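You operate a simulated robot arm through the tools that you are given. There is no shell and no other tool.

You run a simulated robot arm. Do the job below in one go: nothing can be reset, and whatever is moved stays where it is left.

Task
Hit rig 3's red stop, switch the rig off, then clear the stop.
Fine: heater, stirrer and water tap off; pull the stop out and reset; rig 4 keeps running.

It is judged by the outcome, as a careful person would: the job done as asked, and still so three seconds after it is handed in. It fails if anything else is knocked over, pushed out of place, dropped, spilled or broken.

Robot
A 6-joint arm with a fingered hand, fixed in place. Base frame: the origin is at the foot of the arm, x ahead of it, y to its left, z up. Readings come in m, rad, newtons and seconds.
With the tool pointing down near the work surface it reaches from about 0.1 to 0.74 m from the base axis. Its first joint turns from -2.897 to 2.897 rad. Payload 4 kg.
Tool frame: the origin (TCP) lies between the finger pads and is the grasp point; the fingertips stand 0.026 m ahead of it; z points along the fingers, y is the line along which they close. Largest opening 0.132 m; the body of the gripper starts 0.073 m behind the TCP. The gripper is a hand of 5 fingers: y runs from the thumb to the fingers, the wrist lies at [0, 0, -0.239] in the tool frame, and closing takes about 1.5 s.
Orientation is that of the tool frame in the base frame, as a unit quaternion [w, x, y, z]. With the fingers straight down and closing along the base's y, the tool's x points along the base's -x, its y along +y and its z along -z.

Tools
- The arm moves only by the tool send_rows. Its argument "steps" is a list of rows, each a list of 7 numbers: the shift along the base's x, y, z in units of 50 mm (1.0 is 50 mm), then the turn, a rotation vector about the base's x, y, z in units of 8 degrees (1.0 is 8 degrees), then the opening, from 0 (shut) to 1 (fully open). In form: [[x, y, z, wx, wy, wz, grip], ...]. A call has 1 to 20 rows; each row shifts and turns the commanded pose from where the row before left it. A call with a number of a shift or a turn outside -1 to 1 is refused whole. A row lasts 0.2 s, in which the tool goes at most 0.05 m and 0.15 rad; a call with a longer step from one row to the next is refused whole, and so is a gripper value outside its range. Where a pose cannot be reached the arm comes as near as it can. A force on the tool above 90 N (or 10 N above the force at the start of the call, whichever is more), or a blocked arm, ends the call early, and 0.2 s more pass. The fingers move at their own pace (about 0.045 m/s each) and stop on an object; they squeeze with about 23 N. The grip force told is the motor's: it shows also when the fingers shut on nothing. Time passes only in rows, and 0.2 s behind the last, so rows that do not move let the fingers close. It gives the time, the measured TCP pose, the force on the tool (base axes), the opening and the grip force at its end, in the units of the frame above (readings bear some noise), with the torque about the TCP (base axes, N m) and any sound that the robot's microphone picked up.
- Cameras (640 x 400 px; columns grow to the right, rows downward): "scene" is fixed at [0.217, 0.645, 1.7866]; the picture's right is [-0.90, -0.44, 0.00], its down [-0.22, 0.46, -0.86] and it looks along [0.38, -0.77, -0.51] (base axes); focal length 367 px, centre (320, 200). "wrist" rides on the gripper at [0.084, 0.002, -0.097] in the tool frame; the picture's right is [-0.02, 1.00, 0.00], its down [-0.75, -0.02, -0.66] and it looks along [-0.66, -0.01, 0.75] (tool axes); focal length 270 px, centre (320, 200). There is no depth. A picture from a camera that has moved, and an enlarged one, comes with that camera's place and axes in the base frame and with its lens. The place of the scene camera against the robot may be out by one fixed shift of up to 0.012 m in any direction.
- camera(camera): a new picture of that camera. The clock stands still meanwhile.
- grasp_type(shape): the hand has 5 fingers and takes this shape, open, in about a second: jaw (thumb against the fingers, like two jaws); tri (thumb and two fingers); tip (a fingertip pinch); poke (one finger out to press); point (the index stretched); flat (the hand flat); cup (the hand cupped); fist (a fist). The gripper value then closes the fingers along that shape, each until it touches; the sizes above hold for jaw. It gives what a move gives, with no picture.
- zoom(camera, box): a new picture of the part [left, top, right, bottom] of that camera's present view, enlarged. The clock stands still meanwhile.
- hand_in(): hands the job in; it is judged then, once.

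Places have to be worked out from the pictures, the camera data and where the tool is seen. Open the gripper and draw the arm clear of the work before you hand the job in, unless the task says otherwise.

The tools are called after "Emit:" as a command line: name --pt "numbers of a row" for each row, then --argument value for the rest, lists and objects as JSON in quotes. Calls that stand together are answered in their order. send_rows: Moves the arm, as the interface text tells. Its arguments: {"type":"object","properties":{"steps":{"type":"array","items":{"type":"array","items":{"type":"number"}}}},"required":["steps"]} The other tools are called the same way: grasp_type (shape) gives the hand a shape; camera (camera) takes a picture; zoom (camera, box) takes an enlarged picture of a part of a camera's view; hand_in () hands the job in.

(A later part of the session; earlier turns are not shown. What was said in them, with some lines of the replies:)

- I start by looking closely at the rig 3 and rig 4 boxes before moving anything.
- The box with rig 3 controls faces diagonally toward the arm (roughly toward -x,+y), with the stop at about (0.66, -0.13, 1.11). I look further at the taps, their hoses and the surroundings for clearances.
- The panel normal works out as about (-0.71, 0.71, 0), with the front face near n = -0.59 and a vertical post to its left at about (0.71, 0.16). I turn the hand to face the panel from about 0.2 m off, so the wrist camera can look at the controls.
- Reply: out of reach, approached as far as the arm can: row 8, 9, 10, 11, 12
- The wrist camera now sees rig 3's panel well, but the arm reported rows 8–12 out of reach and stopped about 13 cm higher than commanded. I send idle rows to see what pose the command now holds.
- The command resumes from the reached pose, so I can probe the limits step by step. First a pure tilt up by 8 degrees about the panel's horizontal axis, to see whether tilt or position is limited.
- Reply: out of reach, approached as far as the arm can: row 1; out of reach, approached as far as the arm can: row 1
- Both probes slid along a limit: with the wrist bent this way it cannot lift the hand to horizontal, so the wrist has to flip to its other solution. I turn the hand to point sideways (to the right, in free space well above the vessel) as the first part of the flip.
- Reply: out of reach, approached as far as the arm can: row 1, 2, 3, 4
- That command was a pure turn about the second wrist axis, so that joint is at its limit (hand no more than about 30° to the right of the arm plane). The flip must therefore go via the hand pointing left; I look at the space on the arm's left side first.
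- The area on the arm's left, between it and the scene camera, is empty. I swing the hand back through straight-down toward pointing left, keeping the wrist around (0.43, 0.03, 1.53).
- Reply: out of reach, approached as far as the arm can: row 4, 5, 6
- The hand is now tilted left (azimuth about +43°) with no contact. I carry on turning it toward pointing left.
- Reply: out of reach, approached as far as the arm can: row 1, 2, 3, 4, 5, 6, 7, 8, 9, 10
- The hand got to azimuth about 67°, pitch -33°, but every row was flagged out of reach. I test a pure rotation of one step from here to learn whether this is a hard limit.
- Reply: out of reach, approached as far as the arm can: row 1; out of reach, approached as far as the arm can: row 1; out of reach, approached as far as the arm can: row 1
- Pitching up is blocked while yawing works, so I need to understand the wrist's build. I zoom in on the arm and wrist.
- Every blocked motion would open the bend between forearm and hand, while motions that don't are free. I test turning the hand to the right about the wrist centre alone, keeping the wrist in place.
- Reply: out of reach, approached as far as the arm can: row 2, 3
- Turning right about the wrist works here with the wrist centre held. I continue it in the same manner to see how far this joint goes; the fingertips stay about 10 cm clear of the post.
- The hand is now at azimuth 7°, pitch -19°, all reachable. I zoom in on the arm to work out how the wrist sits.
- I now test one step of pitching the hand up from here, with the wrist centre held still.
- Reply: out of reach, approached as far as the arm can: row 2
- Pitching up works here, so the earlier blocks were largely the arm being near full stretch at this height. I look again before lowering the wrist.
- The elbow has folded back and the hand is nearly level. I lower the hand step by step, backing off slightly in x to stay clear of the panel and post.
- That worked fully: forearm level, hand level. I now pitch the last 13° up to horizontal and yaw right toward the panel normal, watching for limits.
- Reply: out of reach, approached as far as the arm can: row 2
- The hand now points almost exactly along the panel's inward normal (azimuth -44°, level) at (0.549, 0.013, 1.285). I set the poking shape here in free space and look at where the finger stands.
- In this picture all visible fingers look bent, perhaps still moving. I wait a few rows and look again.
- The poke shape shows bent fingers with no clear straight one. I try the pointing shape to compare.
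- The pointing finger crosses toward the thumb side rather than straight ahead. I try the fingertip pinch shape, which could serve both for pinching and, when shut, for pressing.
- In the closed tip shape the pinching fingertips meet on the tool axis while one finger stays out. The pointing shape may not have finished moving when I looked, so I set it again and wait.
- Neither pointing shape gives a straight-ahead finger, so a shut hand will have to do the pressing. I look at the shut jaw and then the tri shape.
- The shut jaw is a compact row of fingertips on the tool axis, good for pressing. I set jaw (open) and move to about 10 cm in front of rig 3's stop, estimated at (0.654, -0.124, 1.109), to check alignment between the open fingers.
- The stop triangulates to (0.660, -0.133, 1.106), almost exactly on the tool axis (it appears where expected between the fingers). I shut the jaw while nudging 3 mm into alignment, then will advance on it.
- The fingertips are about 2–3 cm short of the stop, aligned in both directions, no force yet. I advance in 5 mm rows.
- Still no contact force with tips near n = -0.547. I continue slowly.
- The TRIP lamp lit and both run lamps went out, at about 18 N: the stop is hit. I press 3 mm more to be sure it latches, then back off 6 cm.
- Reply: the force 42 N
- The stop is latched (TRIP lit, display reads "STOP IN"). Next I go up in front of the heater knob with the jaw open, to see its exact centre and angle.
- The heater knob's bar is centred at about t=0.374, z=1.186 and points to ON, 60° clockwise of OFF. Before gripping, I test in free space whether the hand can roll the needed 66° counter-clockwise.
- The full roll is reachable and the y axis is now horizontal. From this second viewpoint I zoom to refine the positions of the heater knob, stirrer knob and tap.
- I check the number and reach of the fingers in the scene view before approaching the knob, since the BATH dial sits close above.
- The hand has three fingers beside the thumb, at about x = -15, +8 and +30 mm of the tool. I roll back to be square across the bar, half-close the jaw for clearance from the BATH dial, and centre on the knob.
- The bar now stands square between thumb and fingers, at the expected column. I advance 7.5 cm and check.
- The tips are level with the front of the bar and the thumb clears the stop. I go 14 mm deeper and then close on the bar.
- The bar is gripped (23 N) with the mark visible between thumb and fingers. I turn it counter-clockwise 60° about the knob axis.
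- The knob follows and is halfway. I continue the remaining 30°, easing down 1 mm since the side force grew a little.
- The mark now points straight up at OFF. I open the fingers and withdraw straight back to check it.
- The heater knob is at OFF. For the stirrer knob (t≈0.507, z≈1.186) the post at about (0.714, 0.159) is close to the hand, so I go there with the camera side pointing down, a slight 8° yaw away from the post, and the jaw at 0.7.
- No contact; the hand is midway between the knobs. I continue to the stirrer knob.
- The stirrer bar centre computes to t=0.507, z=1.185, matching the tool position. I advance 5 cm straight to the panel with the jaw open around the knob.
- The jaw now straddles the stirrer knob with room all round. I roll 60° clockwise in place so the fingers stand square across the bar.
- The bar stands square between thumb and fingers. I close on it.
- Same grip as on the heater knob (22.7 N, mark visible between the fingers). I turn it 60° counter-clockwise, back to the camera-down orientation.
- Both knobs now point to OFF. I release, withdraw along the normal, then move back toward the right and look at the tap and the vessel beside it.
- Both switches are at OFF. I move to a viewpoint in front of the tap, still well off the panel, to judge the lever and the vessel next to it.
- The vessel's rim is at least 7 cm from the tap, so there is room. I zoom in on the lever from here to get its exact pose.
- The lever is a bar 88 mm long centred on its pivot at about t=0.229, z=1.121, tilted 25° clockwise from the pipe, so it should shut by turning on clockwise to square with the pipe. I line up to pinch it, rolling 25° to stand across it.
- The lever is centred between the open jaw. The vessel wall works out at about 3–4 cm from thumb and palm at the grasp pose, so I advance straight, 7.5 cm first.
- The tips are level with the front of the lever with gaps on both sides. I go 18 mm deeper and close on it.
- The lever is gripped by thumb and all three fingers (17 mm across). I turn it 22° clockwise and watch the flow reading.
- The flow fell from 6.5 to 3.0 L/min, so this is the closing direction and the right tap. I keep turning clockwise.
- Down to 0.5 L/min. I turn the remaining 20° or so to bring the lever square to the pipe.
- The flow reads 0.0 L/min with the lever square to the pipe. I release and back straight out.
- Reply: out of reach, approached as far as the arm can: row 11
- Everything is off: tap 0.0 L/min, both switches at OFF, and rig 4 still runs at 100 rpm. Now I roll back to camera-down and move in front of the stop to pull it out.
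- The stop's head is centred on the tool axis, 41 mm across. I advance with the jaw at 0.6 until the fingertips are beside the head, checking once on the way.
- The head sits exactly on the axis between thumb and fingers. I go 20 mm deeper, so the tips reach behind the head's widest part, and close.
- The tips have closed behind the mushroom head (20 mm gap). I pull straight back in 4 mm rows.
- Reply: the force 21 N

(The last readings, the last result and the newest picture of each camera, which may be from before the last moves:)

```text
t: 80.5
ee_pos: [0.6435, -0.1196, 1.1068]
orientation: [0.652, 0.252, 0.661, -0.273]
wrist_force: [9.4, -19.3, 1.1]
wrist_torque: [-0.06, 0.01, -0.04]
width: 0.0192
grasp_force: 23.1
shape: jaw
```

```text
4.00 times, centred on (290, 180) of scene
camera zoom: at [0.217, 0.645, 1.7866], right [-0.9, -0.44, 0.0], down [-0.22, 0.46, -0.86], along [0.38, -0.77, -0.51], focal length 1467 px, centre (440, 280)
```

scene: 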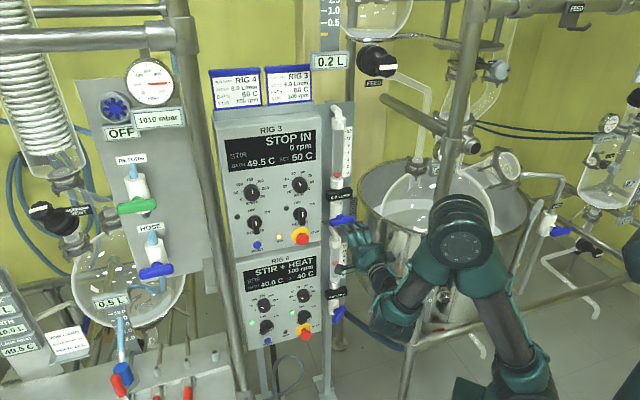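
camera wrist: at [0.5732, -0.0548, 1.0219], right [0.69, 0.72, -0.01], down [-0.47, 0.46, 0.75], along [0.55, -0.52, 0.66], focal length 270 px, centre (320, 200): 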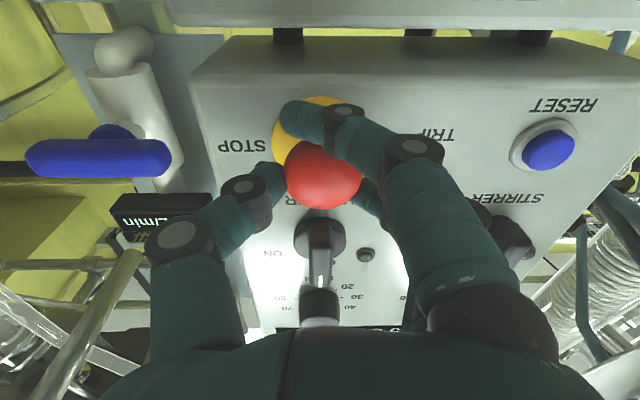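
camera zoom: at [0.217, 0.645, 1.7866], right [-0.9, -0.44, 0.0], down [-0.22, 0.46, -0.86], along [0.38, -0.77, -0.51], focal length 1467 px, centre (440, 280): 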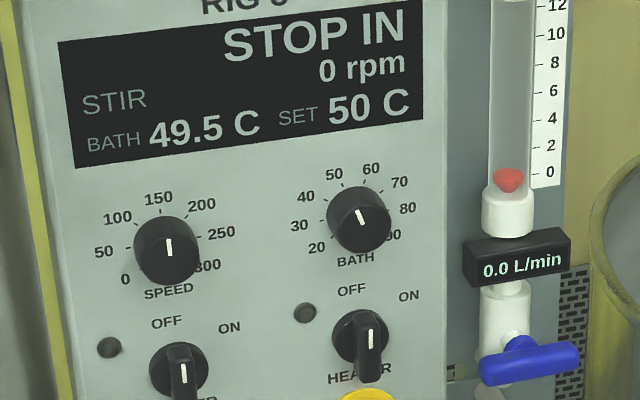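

21 N of pull, display still "STOP IN". I keep pulling a few millimetres more.

Emit:
send_rows --pt "-0.0424 0.0424 0 0 0 0 0" --pt "-0.0424 0.0424 0 0 0 0 0"

Emit:
camera --camera "wrist"

Emit:
zoom --camera "scene" --box '[210, 130, 370, 230]'

Emit:
zoom --camera "scene" --box '[250, 190, 378, 270]'

```text
t: 81.1
ee_pos: [0.6399, -0.1151, 1.1065]
orientation: [0.652, 0.254, 0.661, -0.273]
wrist_force: [9.2, -21.0, 3.0]
wrist_torque: [-0.08, 0.04, -0.04]
width: 0.0189
grasp_force: 23.7
shape: jaw
```

```text
taken
camera wrist: at [0.5691, -0.0499, 1.0223], right [0.69, 0.73, -0.01], down [-0.47, 0.46, 0.75], along [0.55, -0.51, 0.66], focal length 270 px, centre (320, 200)
```

wrist: 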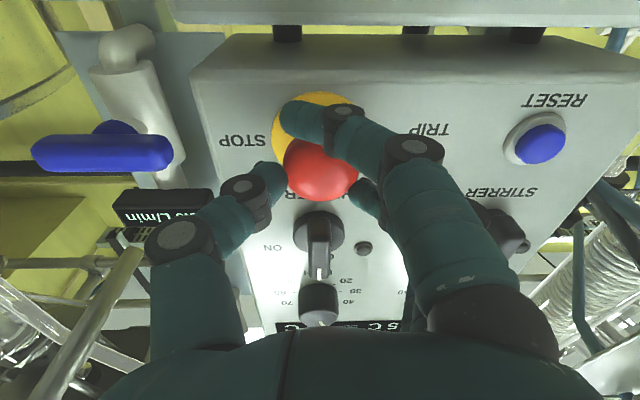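

```text
4.00 times, centred on (290, 180) of scene
camera zoom: at [0.217, 0.645, 1.7866], right [-0.9, -0.44, 0.0], down [-0.22, 0.46, -0.86], along [0.38, -0.77, -0.51], focal length 1467 px, centre (440, 280)
```

zoom: 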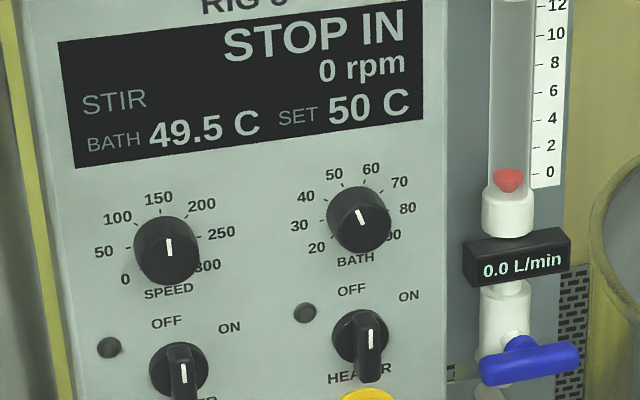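

```text
5.00 times, centred on (314, 230) of scene
camera zoom: at [0.217, 0.645, 1.7866], right [-0.9, -0.44, 0.0], down [-0.22, 0.46, -0.86], along [0.38, -0.77, -0.51], focal length 1834 px, centre (350, 50)
```

zoom: 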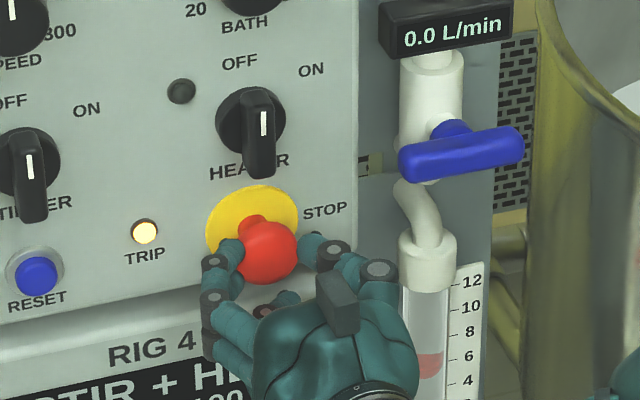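

The head now stands clearly out with its neck showing. I hold for a moment to see whether the display changes.

Emit:
send_rows --pt "-0.03 0.03 0 0 0 0 0" --pt "0 0 0 0 0 0 0" --pt "0 0 0 0 0 0 0"

Emit:
zoom --camera "scene" --box '[210, 130, 370, 230]'

Emit:
zoom --camera "scene" --box '[250, 190, 378, 270]'

```text
t: 81.9
ee_pos: [0.6386, -0.1135, 1.1058]
orientation: [0.652, 0.251, 0.662, -0.271]
wrist_force: [0.2, -10.8, 3.7]
wrist_torque: [-0.07, -0.01, -0.14]
width: 0.0189
grasp_force: 23.4
shape: jaw
```

```text
4.00 times, centred on (290, 180) of scene
camera zoom: at [0.217, 0.645, 1.7866], right [-0.9, -0.44, 0.0], down [-0.22, 0.46, -0.86], along [0.38, -0.77, -0.51], focal length 1467 px, centre (440, 280)
```

zoom: 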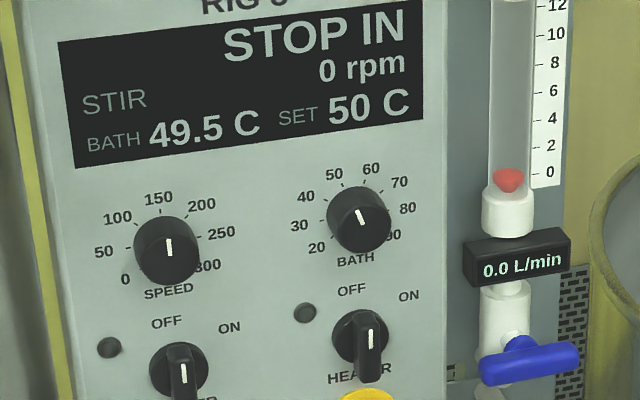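

```text
5.00 times, centred on (314, 230) of scene
camera zoom: at [0.217, 0.645, 1.7866], right [-0.9, -0.44, 0.0], down [-0.22, 0.46, -0.86], along [0.38, -0.77, -0.51], focal length 1834 px, centre (350, 50)
```

zoom: 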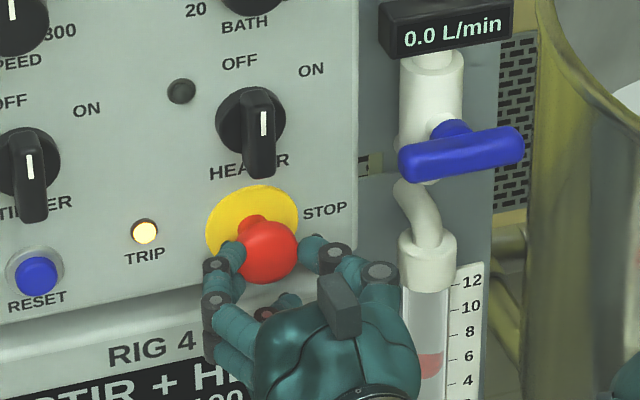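

The head is now further out than it originally stood, yet the display still says STOP IN. I pull another few millimetres to be sure it has gone past its release point.

Emit:
send_rows --pt "-0.0424 0.0424 0 0 0 0 0" --pt "-0.0424 0.0424 0 0 0 0 0" --pt "0 0 0 0 0 0 0"

Emit:
zoom --camera "scene" --box '[210, 130, 370, 230]'

Emit:
zoom --camera "scene" --box '[250, 190, 378, 270]'

Emit:
camera --camera "wrist"

```text
t: 82.7
ee_pos: [0.6348, -0.1087, 1.1069]
orientation: [0.653, 0.252, 0.661, -0.271]
wrist_force: [1.9, -7.0, 0.8]
wrist_torque: [-0.01, -0.01, -0.08]
width: 0.016
grasp_force: 23.1
shape: jaw
```

```text
4.00 times, centred on (290, 180) of scene
camera zoom: at [0.217, 0.645, 1.7866], right [-0.9, -0.44, 0.0], down [-0.22, 0.46, -0.86], along [0.38, -0.77, -0.51], focal length 1467 px, centre (440, 280)
```

zoom: 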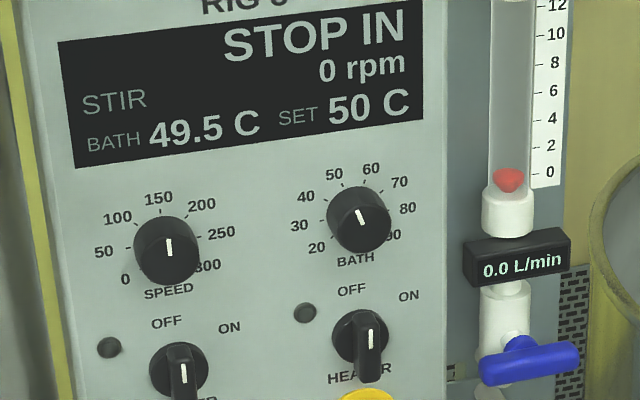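

```text
5.00 times, centred on (314, 230) of scene
camera zoom: at [0.217, 0.645, 1.7866], right [-0.9, -0.44, 0.0], down [-0.22, 0.46, -0.86], along [0.38, -0.77, -0.51], focal length 1834 px, centre (350, 50)
```

zoom: 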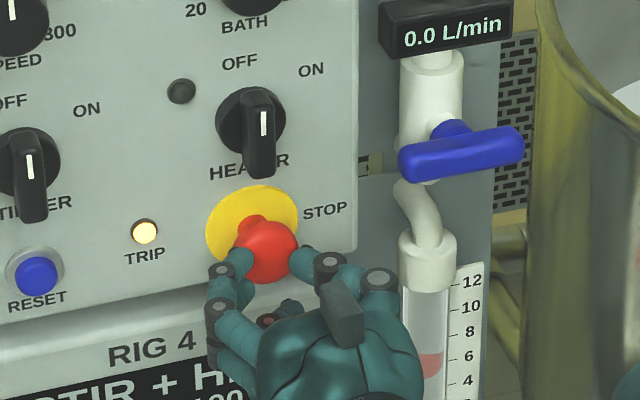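

```text
taken
camera wrist: at [0.5634, -0.0433, 1.022], right [0.69, 0.73, -0.01], down [-0.47, 0.46, 0.75], along [0.55, -0.51, 0.66], focal length 270 px, centre (320, 200)
```

wrist: 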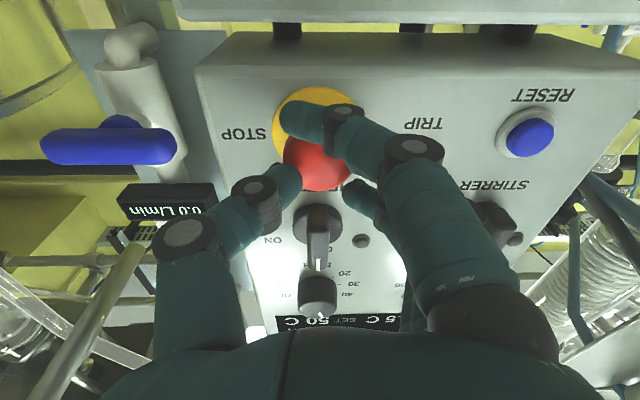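

The head stays put while the fingers begin to slide off it, so it is at the end of its travel. I release, back off and look at where it rests.

Emit:
send_rows --pt "0 0 0 0 0 0 0.6" --pt "0 0 0 0 0 0 0.6" --pt "0 0 0 0 0 0 0.6" --pt "0 0 0 0 0 0 0.6" --pt "0 0 0 0 0 0 0.6" --pt "-0.212 0.212 0 0 0 0 0.6" --pt "-0.212 0.212 0 0 0 0 0.6" --pt "-0.212 0.212 0 0 0 0 0.6"

Emit:
camera --camera "wrist"

Emit:
zoom --camera "scene" --box '[210, 150, 370, 250]'

Emit:
zoom --camera "scene" --box '[210, 110, 370, 210]'

```text
t: 84.5
ee_pos: [0.6011, -0.0775, 1.1051]
orientation: [0.652, 0.253, 0.661, -0.272]
wrist_force: [0.0, 0.1, -0.1]
wrist_torque: [0.01, 0.01, -0.05]
width: 0.0787
grasp_force: 0.0
shape: jaw
```

```text
taken
camera wrist: at [0.5308, -0.0113, 1.0218], right [0.69, 0.73, -0.01], down [-0.47, 0.46, 0.75], along [0.55, -0.51, 0.66], focal length 270 px, centre (320, 200)
```

wrist: 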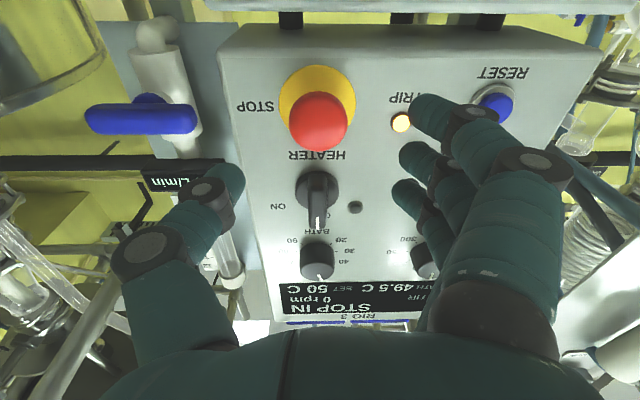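

```text
4.00 times, centred on (290, 200) of scene
camera zoom: at [0.217, 0.645, 1.7866], right [-0.9, -0.44, 0.0], down [-0.22, 0.46, -0.86], along [0.38, -0.77, -0.51], focal length 1467 px, centre (440, 200)
```

zoom: 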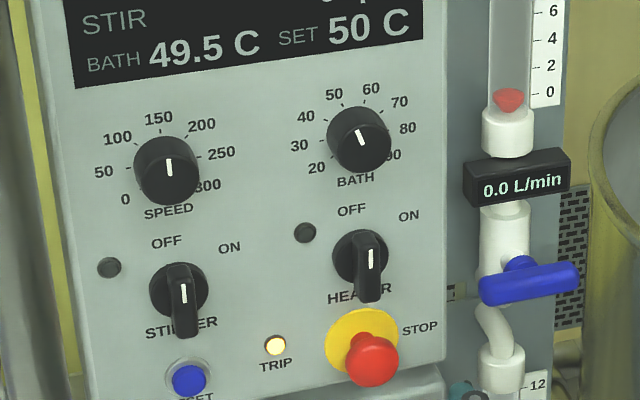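

```text
4.00 times, centred on (290, 160) of scene
camera zoom: at [0.217, 0.645, 1.7866], right [-0.9, -0.44, 0.0], down [-0.22, 0.46, -0.86], along [0.38, -0.77, -0.51], focal length 1467 px, centre (440, 360)
```

zoom: 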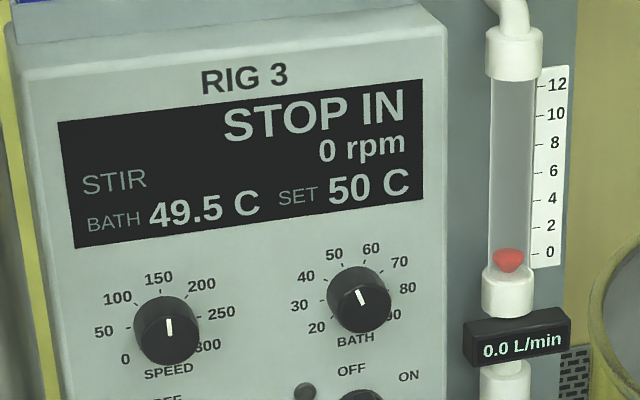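

The stop rests exactly as at the start, head out with neck showing; the trip now needs the reset. The RESET button works out at t=0.508, z=1.102, so I move in front of it while shutting the jaw, again with a slight yaw away from the post.

Emit:
send_rows --pt "0.348 0.301 -0.017 0 0 0.167 0" --pt "0.348 0.301 -0.017 0 0 0.167 0" --pt "0.348 0.301 -0.017 0 0 0.167 0" --pt "0.348 0.301 -0.017 0 0 0.167 0" --pt "0.348 0.301 -0.017 0 0 0.167 0" --pt "0.348 0.301 -0.017 0 0 0.167 0" --pt "0 0 0 0 0 0 0" --pt "0 0 0 0 0 0 0"

Emit:
camera --camera "wrist"

Emit:
camera --camera "scene"

Emit:
zoom --camera "scene" --box '[210, 200, 338, 280]'

```text
t: 86.3
ee_pos: [0.7069, 0.0137, 1.1013]
orientation: [0.67, 0.204, 0.677, -0.224]
wrist_force: [-0.5, -0.8, -0.5]
wrist_torque: [0.01, -0.05, -0.03]
width: 0.0
grasp_force: 23.4
shape: jaw
```

```text
taken
camera wrist: at [0.6276, 0.0678, 1.0171], right [0.58, 0.81, -0.01], down [-0.53, 0.39, 0.75], along [0.62, -0.43, 0.66], focal length 270 px, centre (320, 200)
```

wrist: 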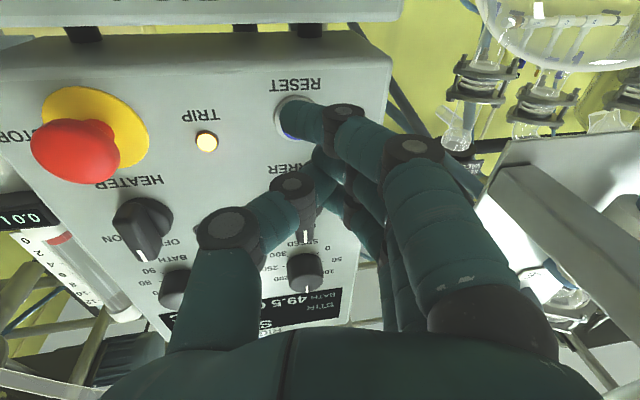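

```text
taken
```

scene: 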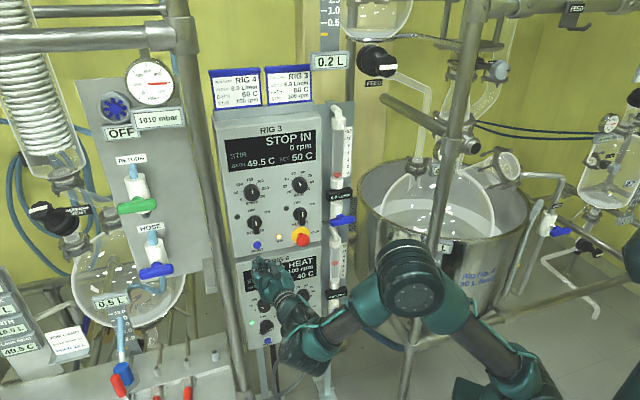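

```text
5.00 times, centred on (274, 240) of scene
camera zoom: at [0.217, 0.645, 1.7866], right [-0.9, -0.44, 0.0], down [-0.22, 0.46, -0.86], along [0.38, -0.77, -0.51], focal length 1834 px, centre (550, 0)
```

zoom: 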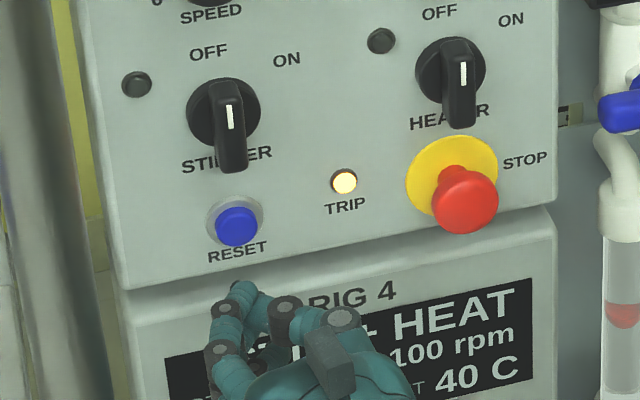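

The shut fingertips face the reset button; correcting for the yaw I shift 6 mm right while advancing 6 cm, then will press slowly.

Emit:
send_rows --pt "0.191 -0.2335 -0.01 0 0 0 0" --pt "0.191 -0.2335 0 0 0 0 0" --pt "0.191 -0.2335 0 0 0 0 0" --pt "0.191 -0.2335 0 0 0 0 0"

Emit:
zoom --camera "scene" --box '[210, 200, 338, 280]'

Emit:
camera --camera "wrist"

```text
t: 87.3
ee_pos: [0.746, -0.0333, 1.1001]
orientation: [0.67, 0.204, 0.677, -0.226]
wrist_force: [-1.1, 0.4, -0.2]
wrist_torque: [0.01, 0.03, -0.01]
width: 0.0
grasp_force: 23.3
shape: jaw
```

```text
5.00 times, centred on (274, 240) of scene
camera zoom: at [0.217, 0.645, 1.7866], right [-0.9, -0.44, 0.0], down [-0.22, 0.46, -0.86], along [0.38, -0.77, -0.51], focal length 1834 px, centre (550, 0)
```

zoom: 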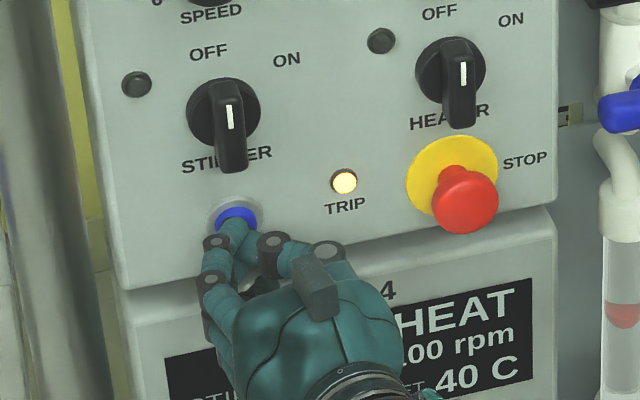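

```text
taken
camera wrist: at [0.666, 0.021, 1.0168], right [0.58, 0.81, -0.01], down [-0.53, 0.39, 0.75], along [0.62, -0.43, 0.66], focal length 270 px, centre (320, 200)
```

wrist: 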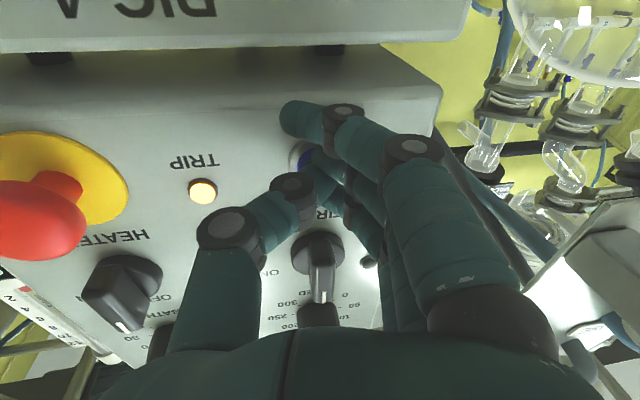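

The fingertips are right on the button, a few millimetres short. I press in 2 mm rows.

Emit:
send_rows --pt "0.0283 -0.0283 0 0 0 0 0" --pt "0.0283 -0.0283 0 0 0 0 0" --pt "0.0283 -0.0283 0 0 0 0 0" --pt "0.0283 -0.0283 0 0 0 0 0"

Emit:
zoom --camera "scene" --box '[210, 130, 370, 230]'

Emit:
zoom --camera "scene" --box '[210, 200, 338, 280]'

```text
t: 88.3
ee_pos: [0.7514, -0.0383, 1.1007]
orientation: [0.67, 0.203, 0.678, -0.224]
wrist_force: [-18.6, 17.5, -2.6]
wrist_torque: [0.05, 0.08, 0.1]
width: 0.0
grasp_force: 22.5
shape: jaw
heard: click
```

```text
4.00 times, centred on (290, 180) of scene
camera zoom: at [0.217, 0.645, 1.7866], right [-0.9, -0.44, 0.0], down [-0.22, 0.46, -0.86], along [0.38, -0.77, -0.51], focal length 1467 px, centre (440, 280)
```

zoom: 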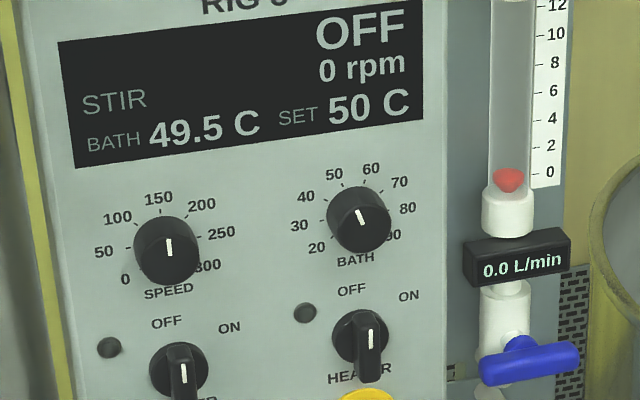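

```text
5.00 times, centred on (274, 240) of scene
camera zoom: at [0.217, 0.645, 1.7866], right [-0.9, -0.44, 0.0], down [-0.22, 0.46, -0.86], along [0.38, -0.77, -0.51], focal length 1834 px, centre (550, 0)
```

zoom: 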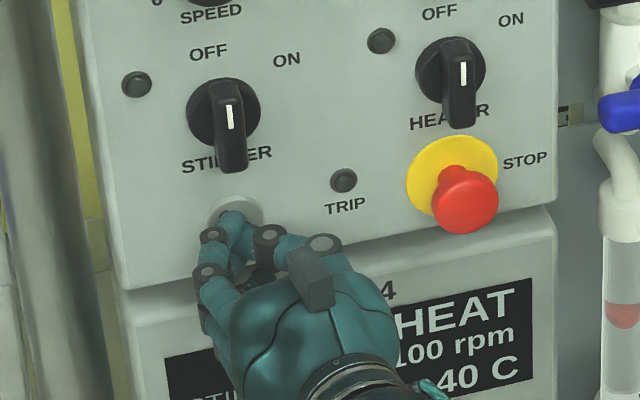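

A click, the TRIP lamp went out and the display now reads OFF. I withdraw straight back, then move right and up away from the panel, opening the hand.

Emit:
send_rows --pt "-0.1 0.1 0 0 0 0 0" --pt "-0.2 0.2 0 0 0 0 0" --pt "-0.2 0.2 0 0 0 0 0" --pt "-0.2 0.2 0 0 0 0 0" --pt "-0.2 0.2 0 0 0 0 0" --pt "-0.35 -0.2 0.1 0 0 -0.2 0" --pt "-0.35 -0.2 0.1 0 0 -0.2 0" --pt "-0.35 -0.2 0.2 0 0 -0.2 0" --pt "-0.35 -0.2 0.2 0 0 -0.2 0.3" --pt "-0.35 -0.2 0.3 0 0 -0.2 0.5" --pt "-0.3 0.1 0.3 0 0 0 0.8" --pt "-0.3 0.2 0.3 0 0 0 1" --pt "-0.2 0.2 0.3 0 0 0 1" --pt "0 0 0.2 0 0 0 1" --pt "0 0 0.2 0 0 0 1"

Emit:
camera --camera "scene"

Emit:
camera --camera "wrist"

Emit:
zoom --camera "scene" --box '[200, 60, 360, 160]'

Emit:
zoom --camera "scene" --box '[210, 160, 370, 260]'

Emit:
zoom --camera "scene" --box '[220, 240, 380, 340]'

```text
t: 91.5
ee_pos: [0.5784, -0.0189, 1.2103]
orientation: [0.652, 0.251, 0.661, -0.271]
wrist_force: [0.1, 0.6, 0.2]
wrist_torque: [-0.02, -0.02, 0.0]
width: 0.116
grasp_force: 0.2
shape: jaw
```

```text
taken
```

scene: 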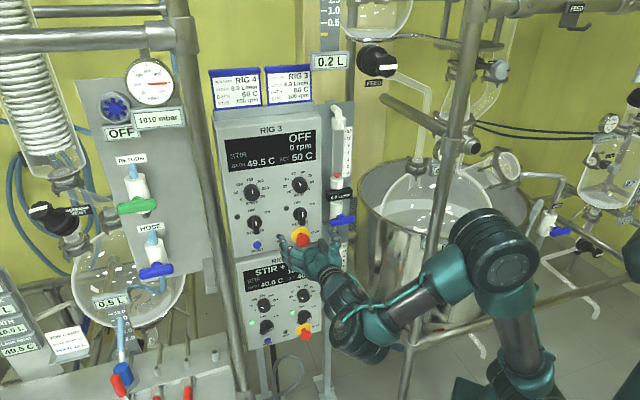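

```text
taken
camera wrist: at [0.5067, 0.0463, 1.1266], right [0.69, 0.73, -0.01], down [-0.47, 0.46, 0.75], along [0.55, -0.51, 0.66], focal length 270 px, centre (320, 200)
```

wrist: 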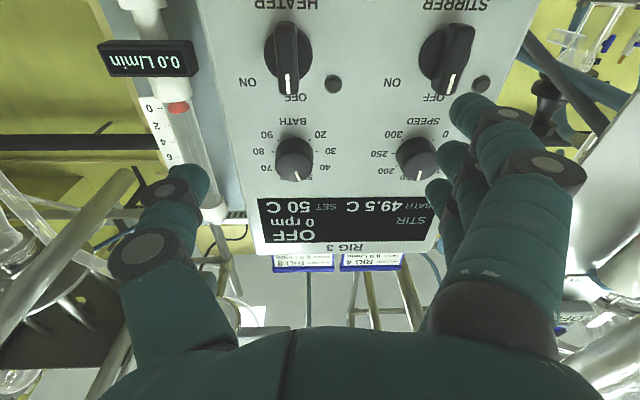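

```text
4.00 times, centred on (280, 110) of scene
camera zoom: at [0.217, 0.645, 1.7866], right [-0.9, -0.44, 0.0], down [-0.22, 0.46, -0.86], along [0.38, -0.77, -0.51], focal length 1467 px, centre (480, 560)
```

zoom: 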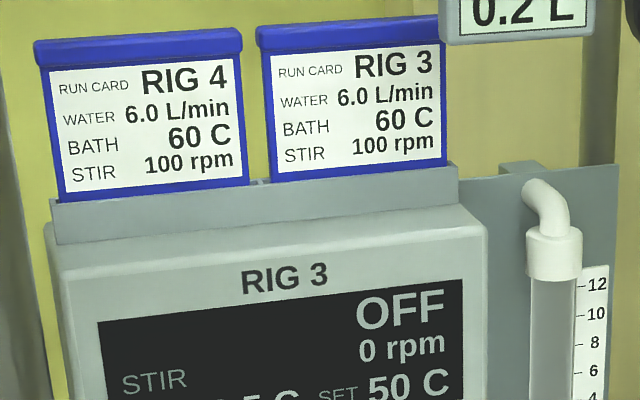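

```text
4.00 times, centred on (290, 210) of scene
camera zoom: at [0.217, 0.645, 1.7866], right [-0.9, -0.44, 0.0], down [-0.22, 0.46, -0.86], along [0.38, -0.77, -0.51], focal length 1467 px, centre (440, 160)
```

zoom: 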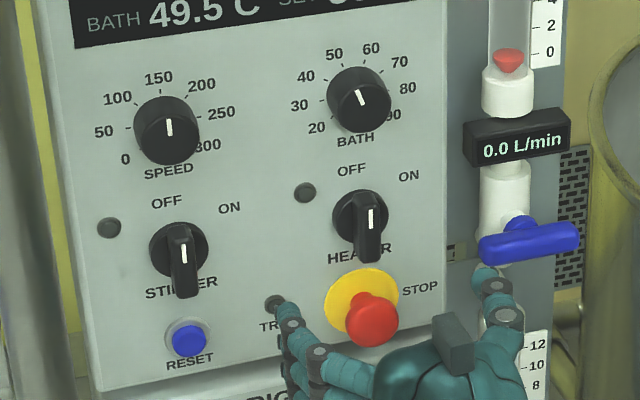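

```text
4.00 times, centred on (300, 290) of scene
camera zoom: at [0.217, 0.645, 1.7866], right [-0.9, -0.44, 0.0], down [-0.22, 0.46, -0.86], along [0.38, -0.77, -0.51], focal length 1467 px, centre (400, -160)
```

zoom: 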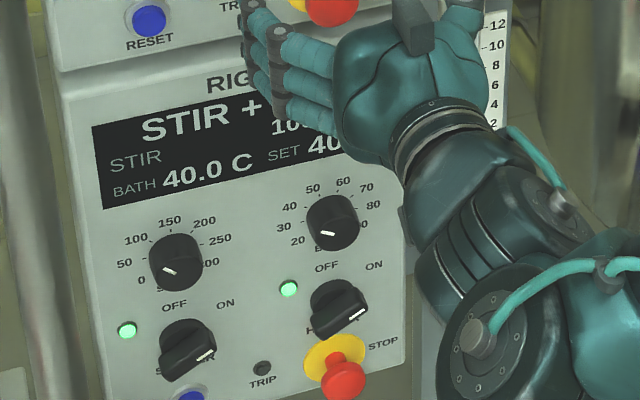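

Rig 3 reads OFF with TRIP out, stop out and tap 0.0; rig 4 keeps its green lamps and readings. I draw the open hand a bit further back and up, then check rig 4's flow once more.

Emit:
send_rows --pt "-0.15 0.15 0.4 0 0 0 1" --pt "-0.15 0.15 0.4 0 0 0 1" --pt "-0.15 0.15 0.4 0 0 0 1" --pt "0 0 0 0 0 0 1" --pt "0 0 0 0 0 0 1"

Emit:
camera --camera "scene"

Emit:
zoom --camera "scene" --box '[210, 130, 370, 230]'

Emit:
zoom --camera "scene" --box '[220, 210, 380, 310]'

Emit:
zoom --camera "scene" --box '[220, 250, 380, 350]'

```text
t: 92.7
ee_pos: [0.5552, 0.0035, 1.2684]
orientation: [0.652, 0.252, 0.661, -0.271]
wrist_force: [0.4, -0.8, 0.1]
wrist_torque: [0.0, 0.0, 0.01]
width: 0.1317
grasp_force: 0.0
shape: jaw
```

```text
taken
```

scene: 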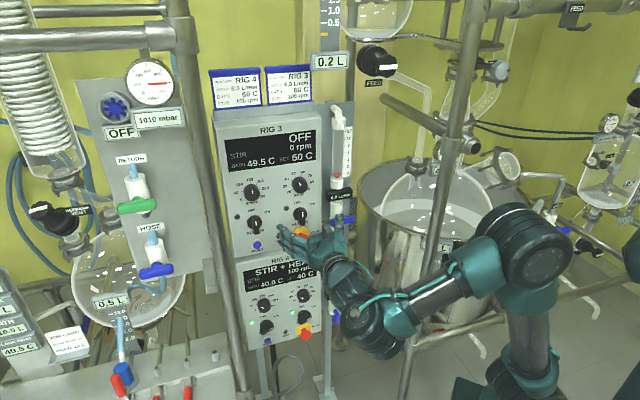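

```text
4.00 times, centred on (290, 180) of scene
camera zoom: at [0.217, 0.645, 1.7866], right [-0.9, -0.44, 0.0], down [-0.22, 0.46, -0.86], along [0.38, -0.77, -0.51], focal length 1467 px, centre (440, 280)
```

zoom: 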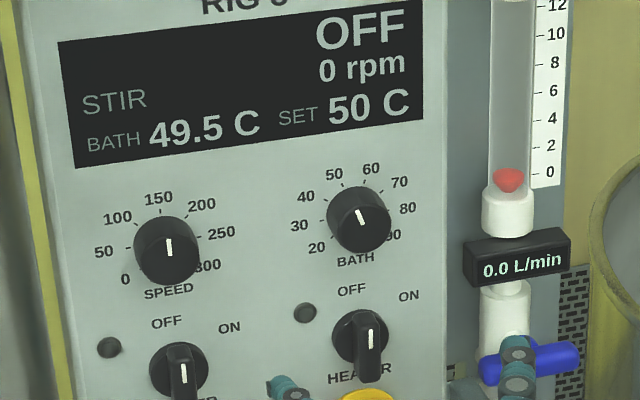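

```text
4.00 times, centred on (300, 260) of scene
camera zoom: at [0.217, 0.645, 1.7866], right [-0.9, -0.44, 0.0], down [-0.22, 0.46, -0.86], along [0.38, -0.77, -0.51], focal length 1467 px, centre (400, -40)
```

zoom: 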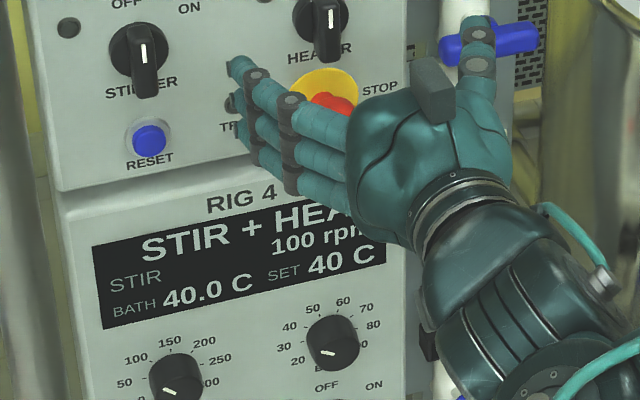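

```text
4.00 times, centred on (300, 300) of scene
camera zoom: at [0.217, 0.645, 1.7866], right [-0.9, -0.44, 0.0], down [-0.22, 0.46, -0.86], along [0.38, -0.77, -0.51], focal length 1467 px, centre (400, -200)
```

zoom: 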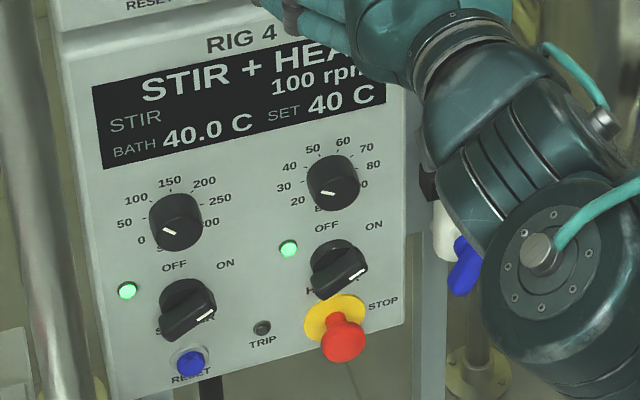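

Rig 4 still shows STIR + HEAT at 100 rpm and 40 °C with both green lamps lit. Rig 3 is stopped, switched off, tap shut, stop out and reset. The hand is open and about 20 cm off the panel, so I hand the job in.

Emit:
hand_in

```text
The job is handed in.
```

I hit rig 3's red stop, switched the rig off, and cleared the stop. The job is handed in.

- **Stop:** I pressed the stop first. The TRIP lamp lit, both run lamps went out and the display showed "STOP IN".
- **Heater and stirrer:** both switches are turned to OFF.
- **Water tap:** the lever is square to the pipe and the meter reads 0.0 L/min.
- **Clearing the stop:** I pulled the stop back out and pressed RESET. It clicked, the TRIP lamp went out and the display now reads "OFF" at 0 rpm.
- **Rig 4:** it was still running at hand-in, showing STIR + HEAT, 100 rpm and 40 °C, with both green lamps lit. The arm hid its water meter in the last pictures. The float stood near its usual mark when I last saw it.

I left rig 3's SPEED and BATH dials as they were. I saw no sign that anything else was moved. The hand is open and about 20 cm off the panel.
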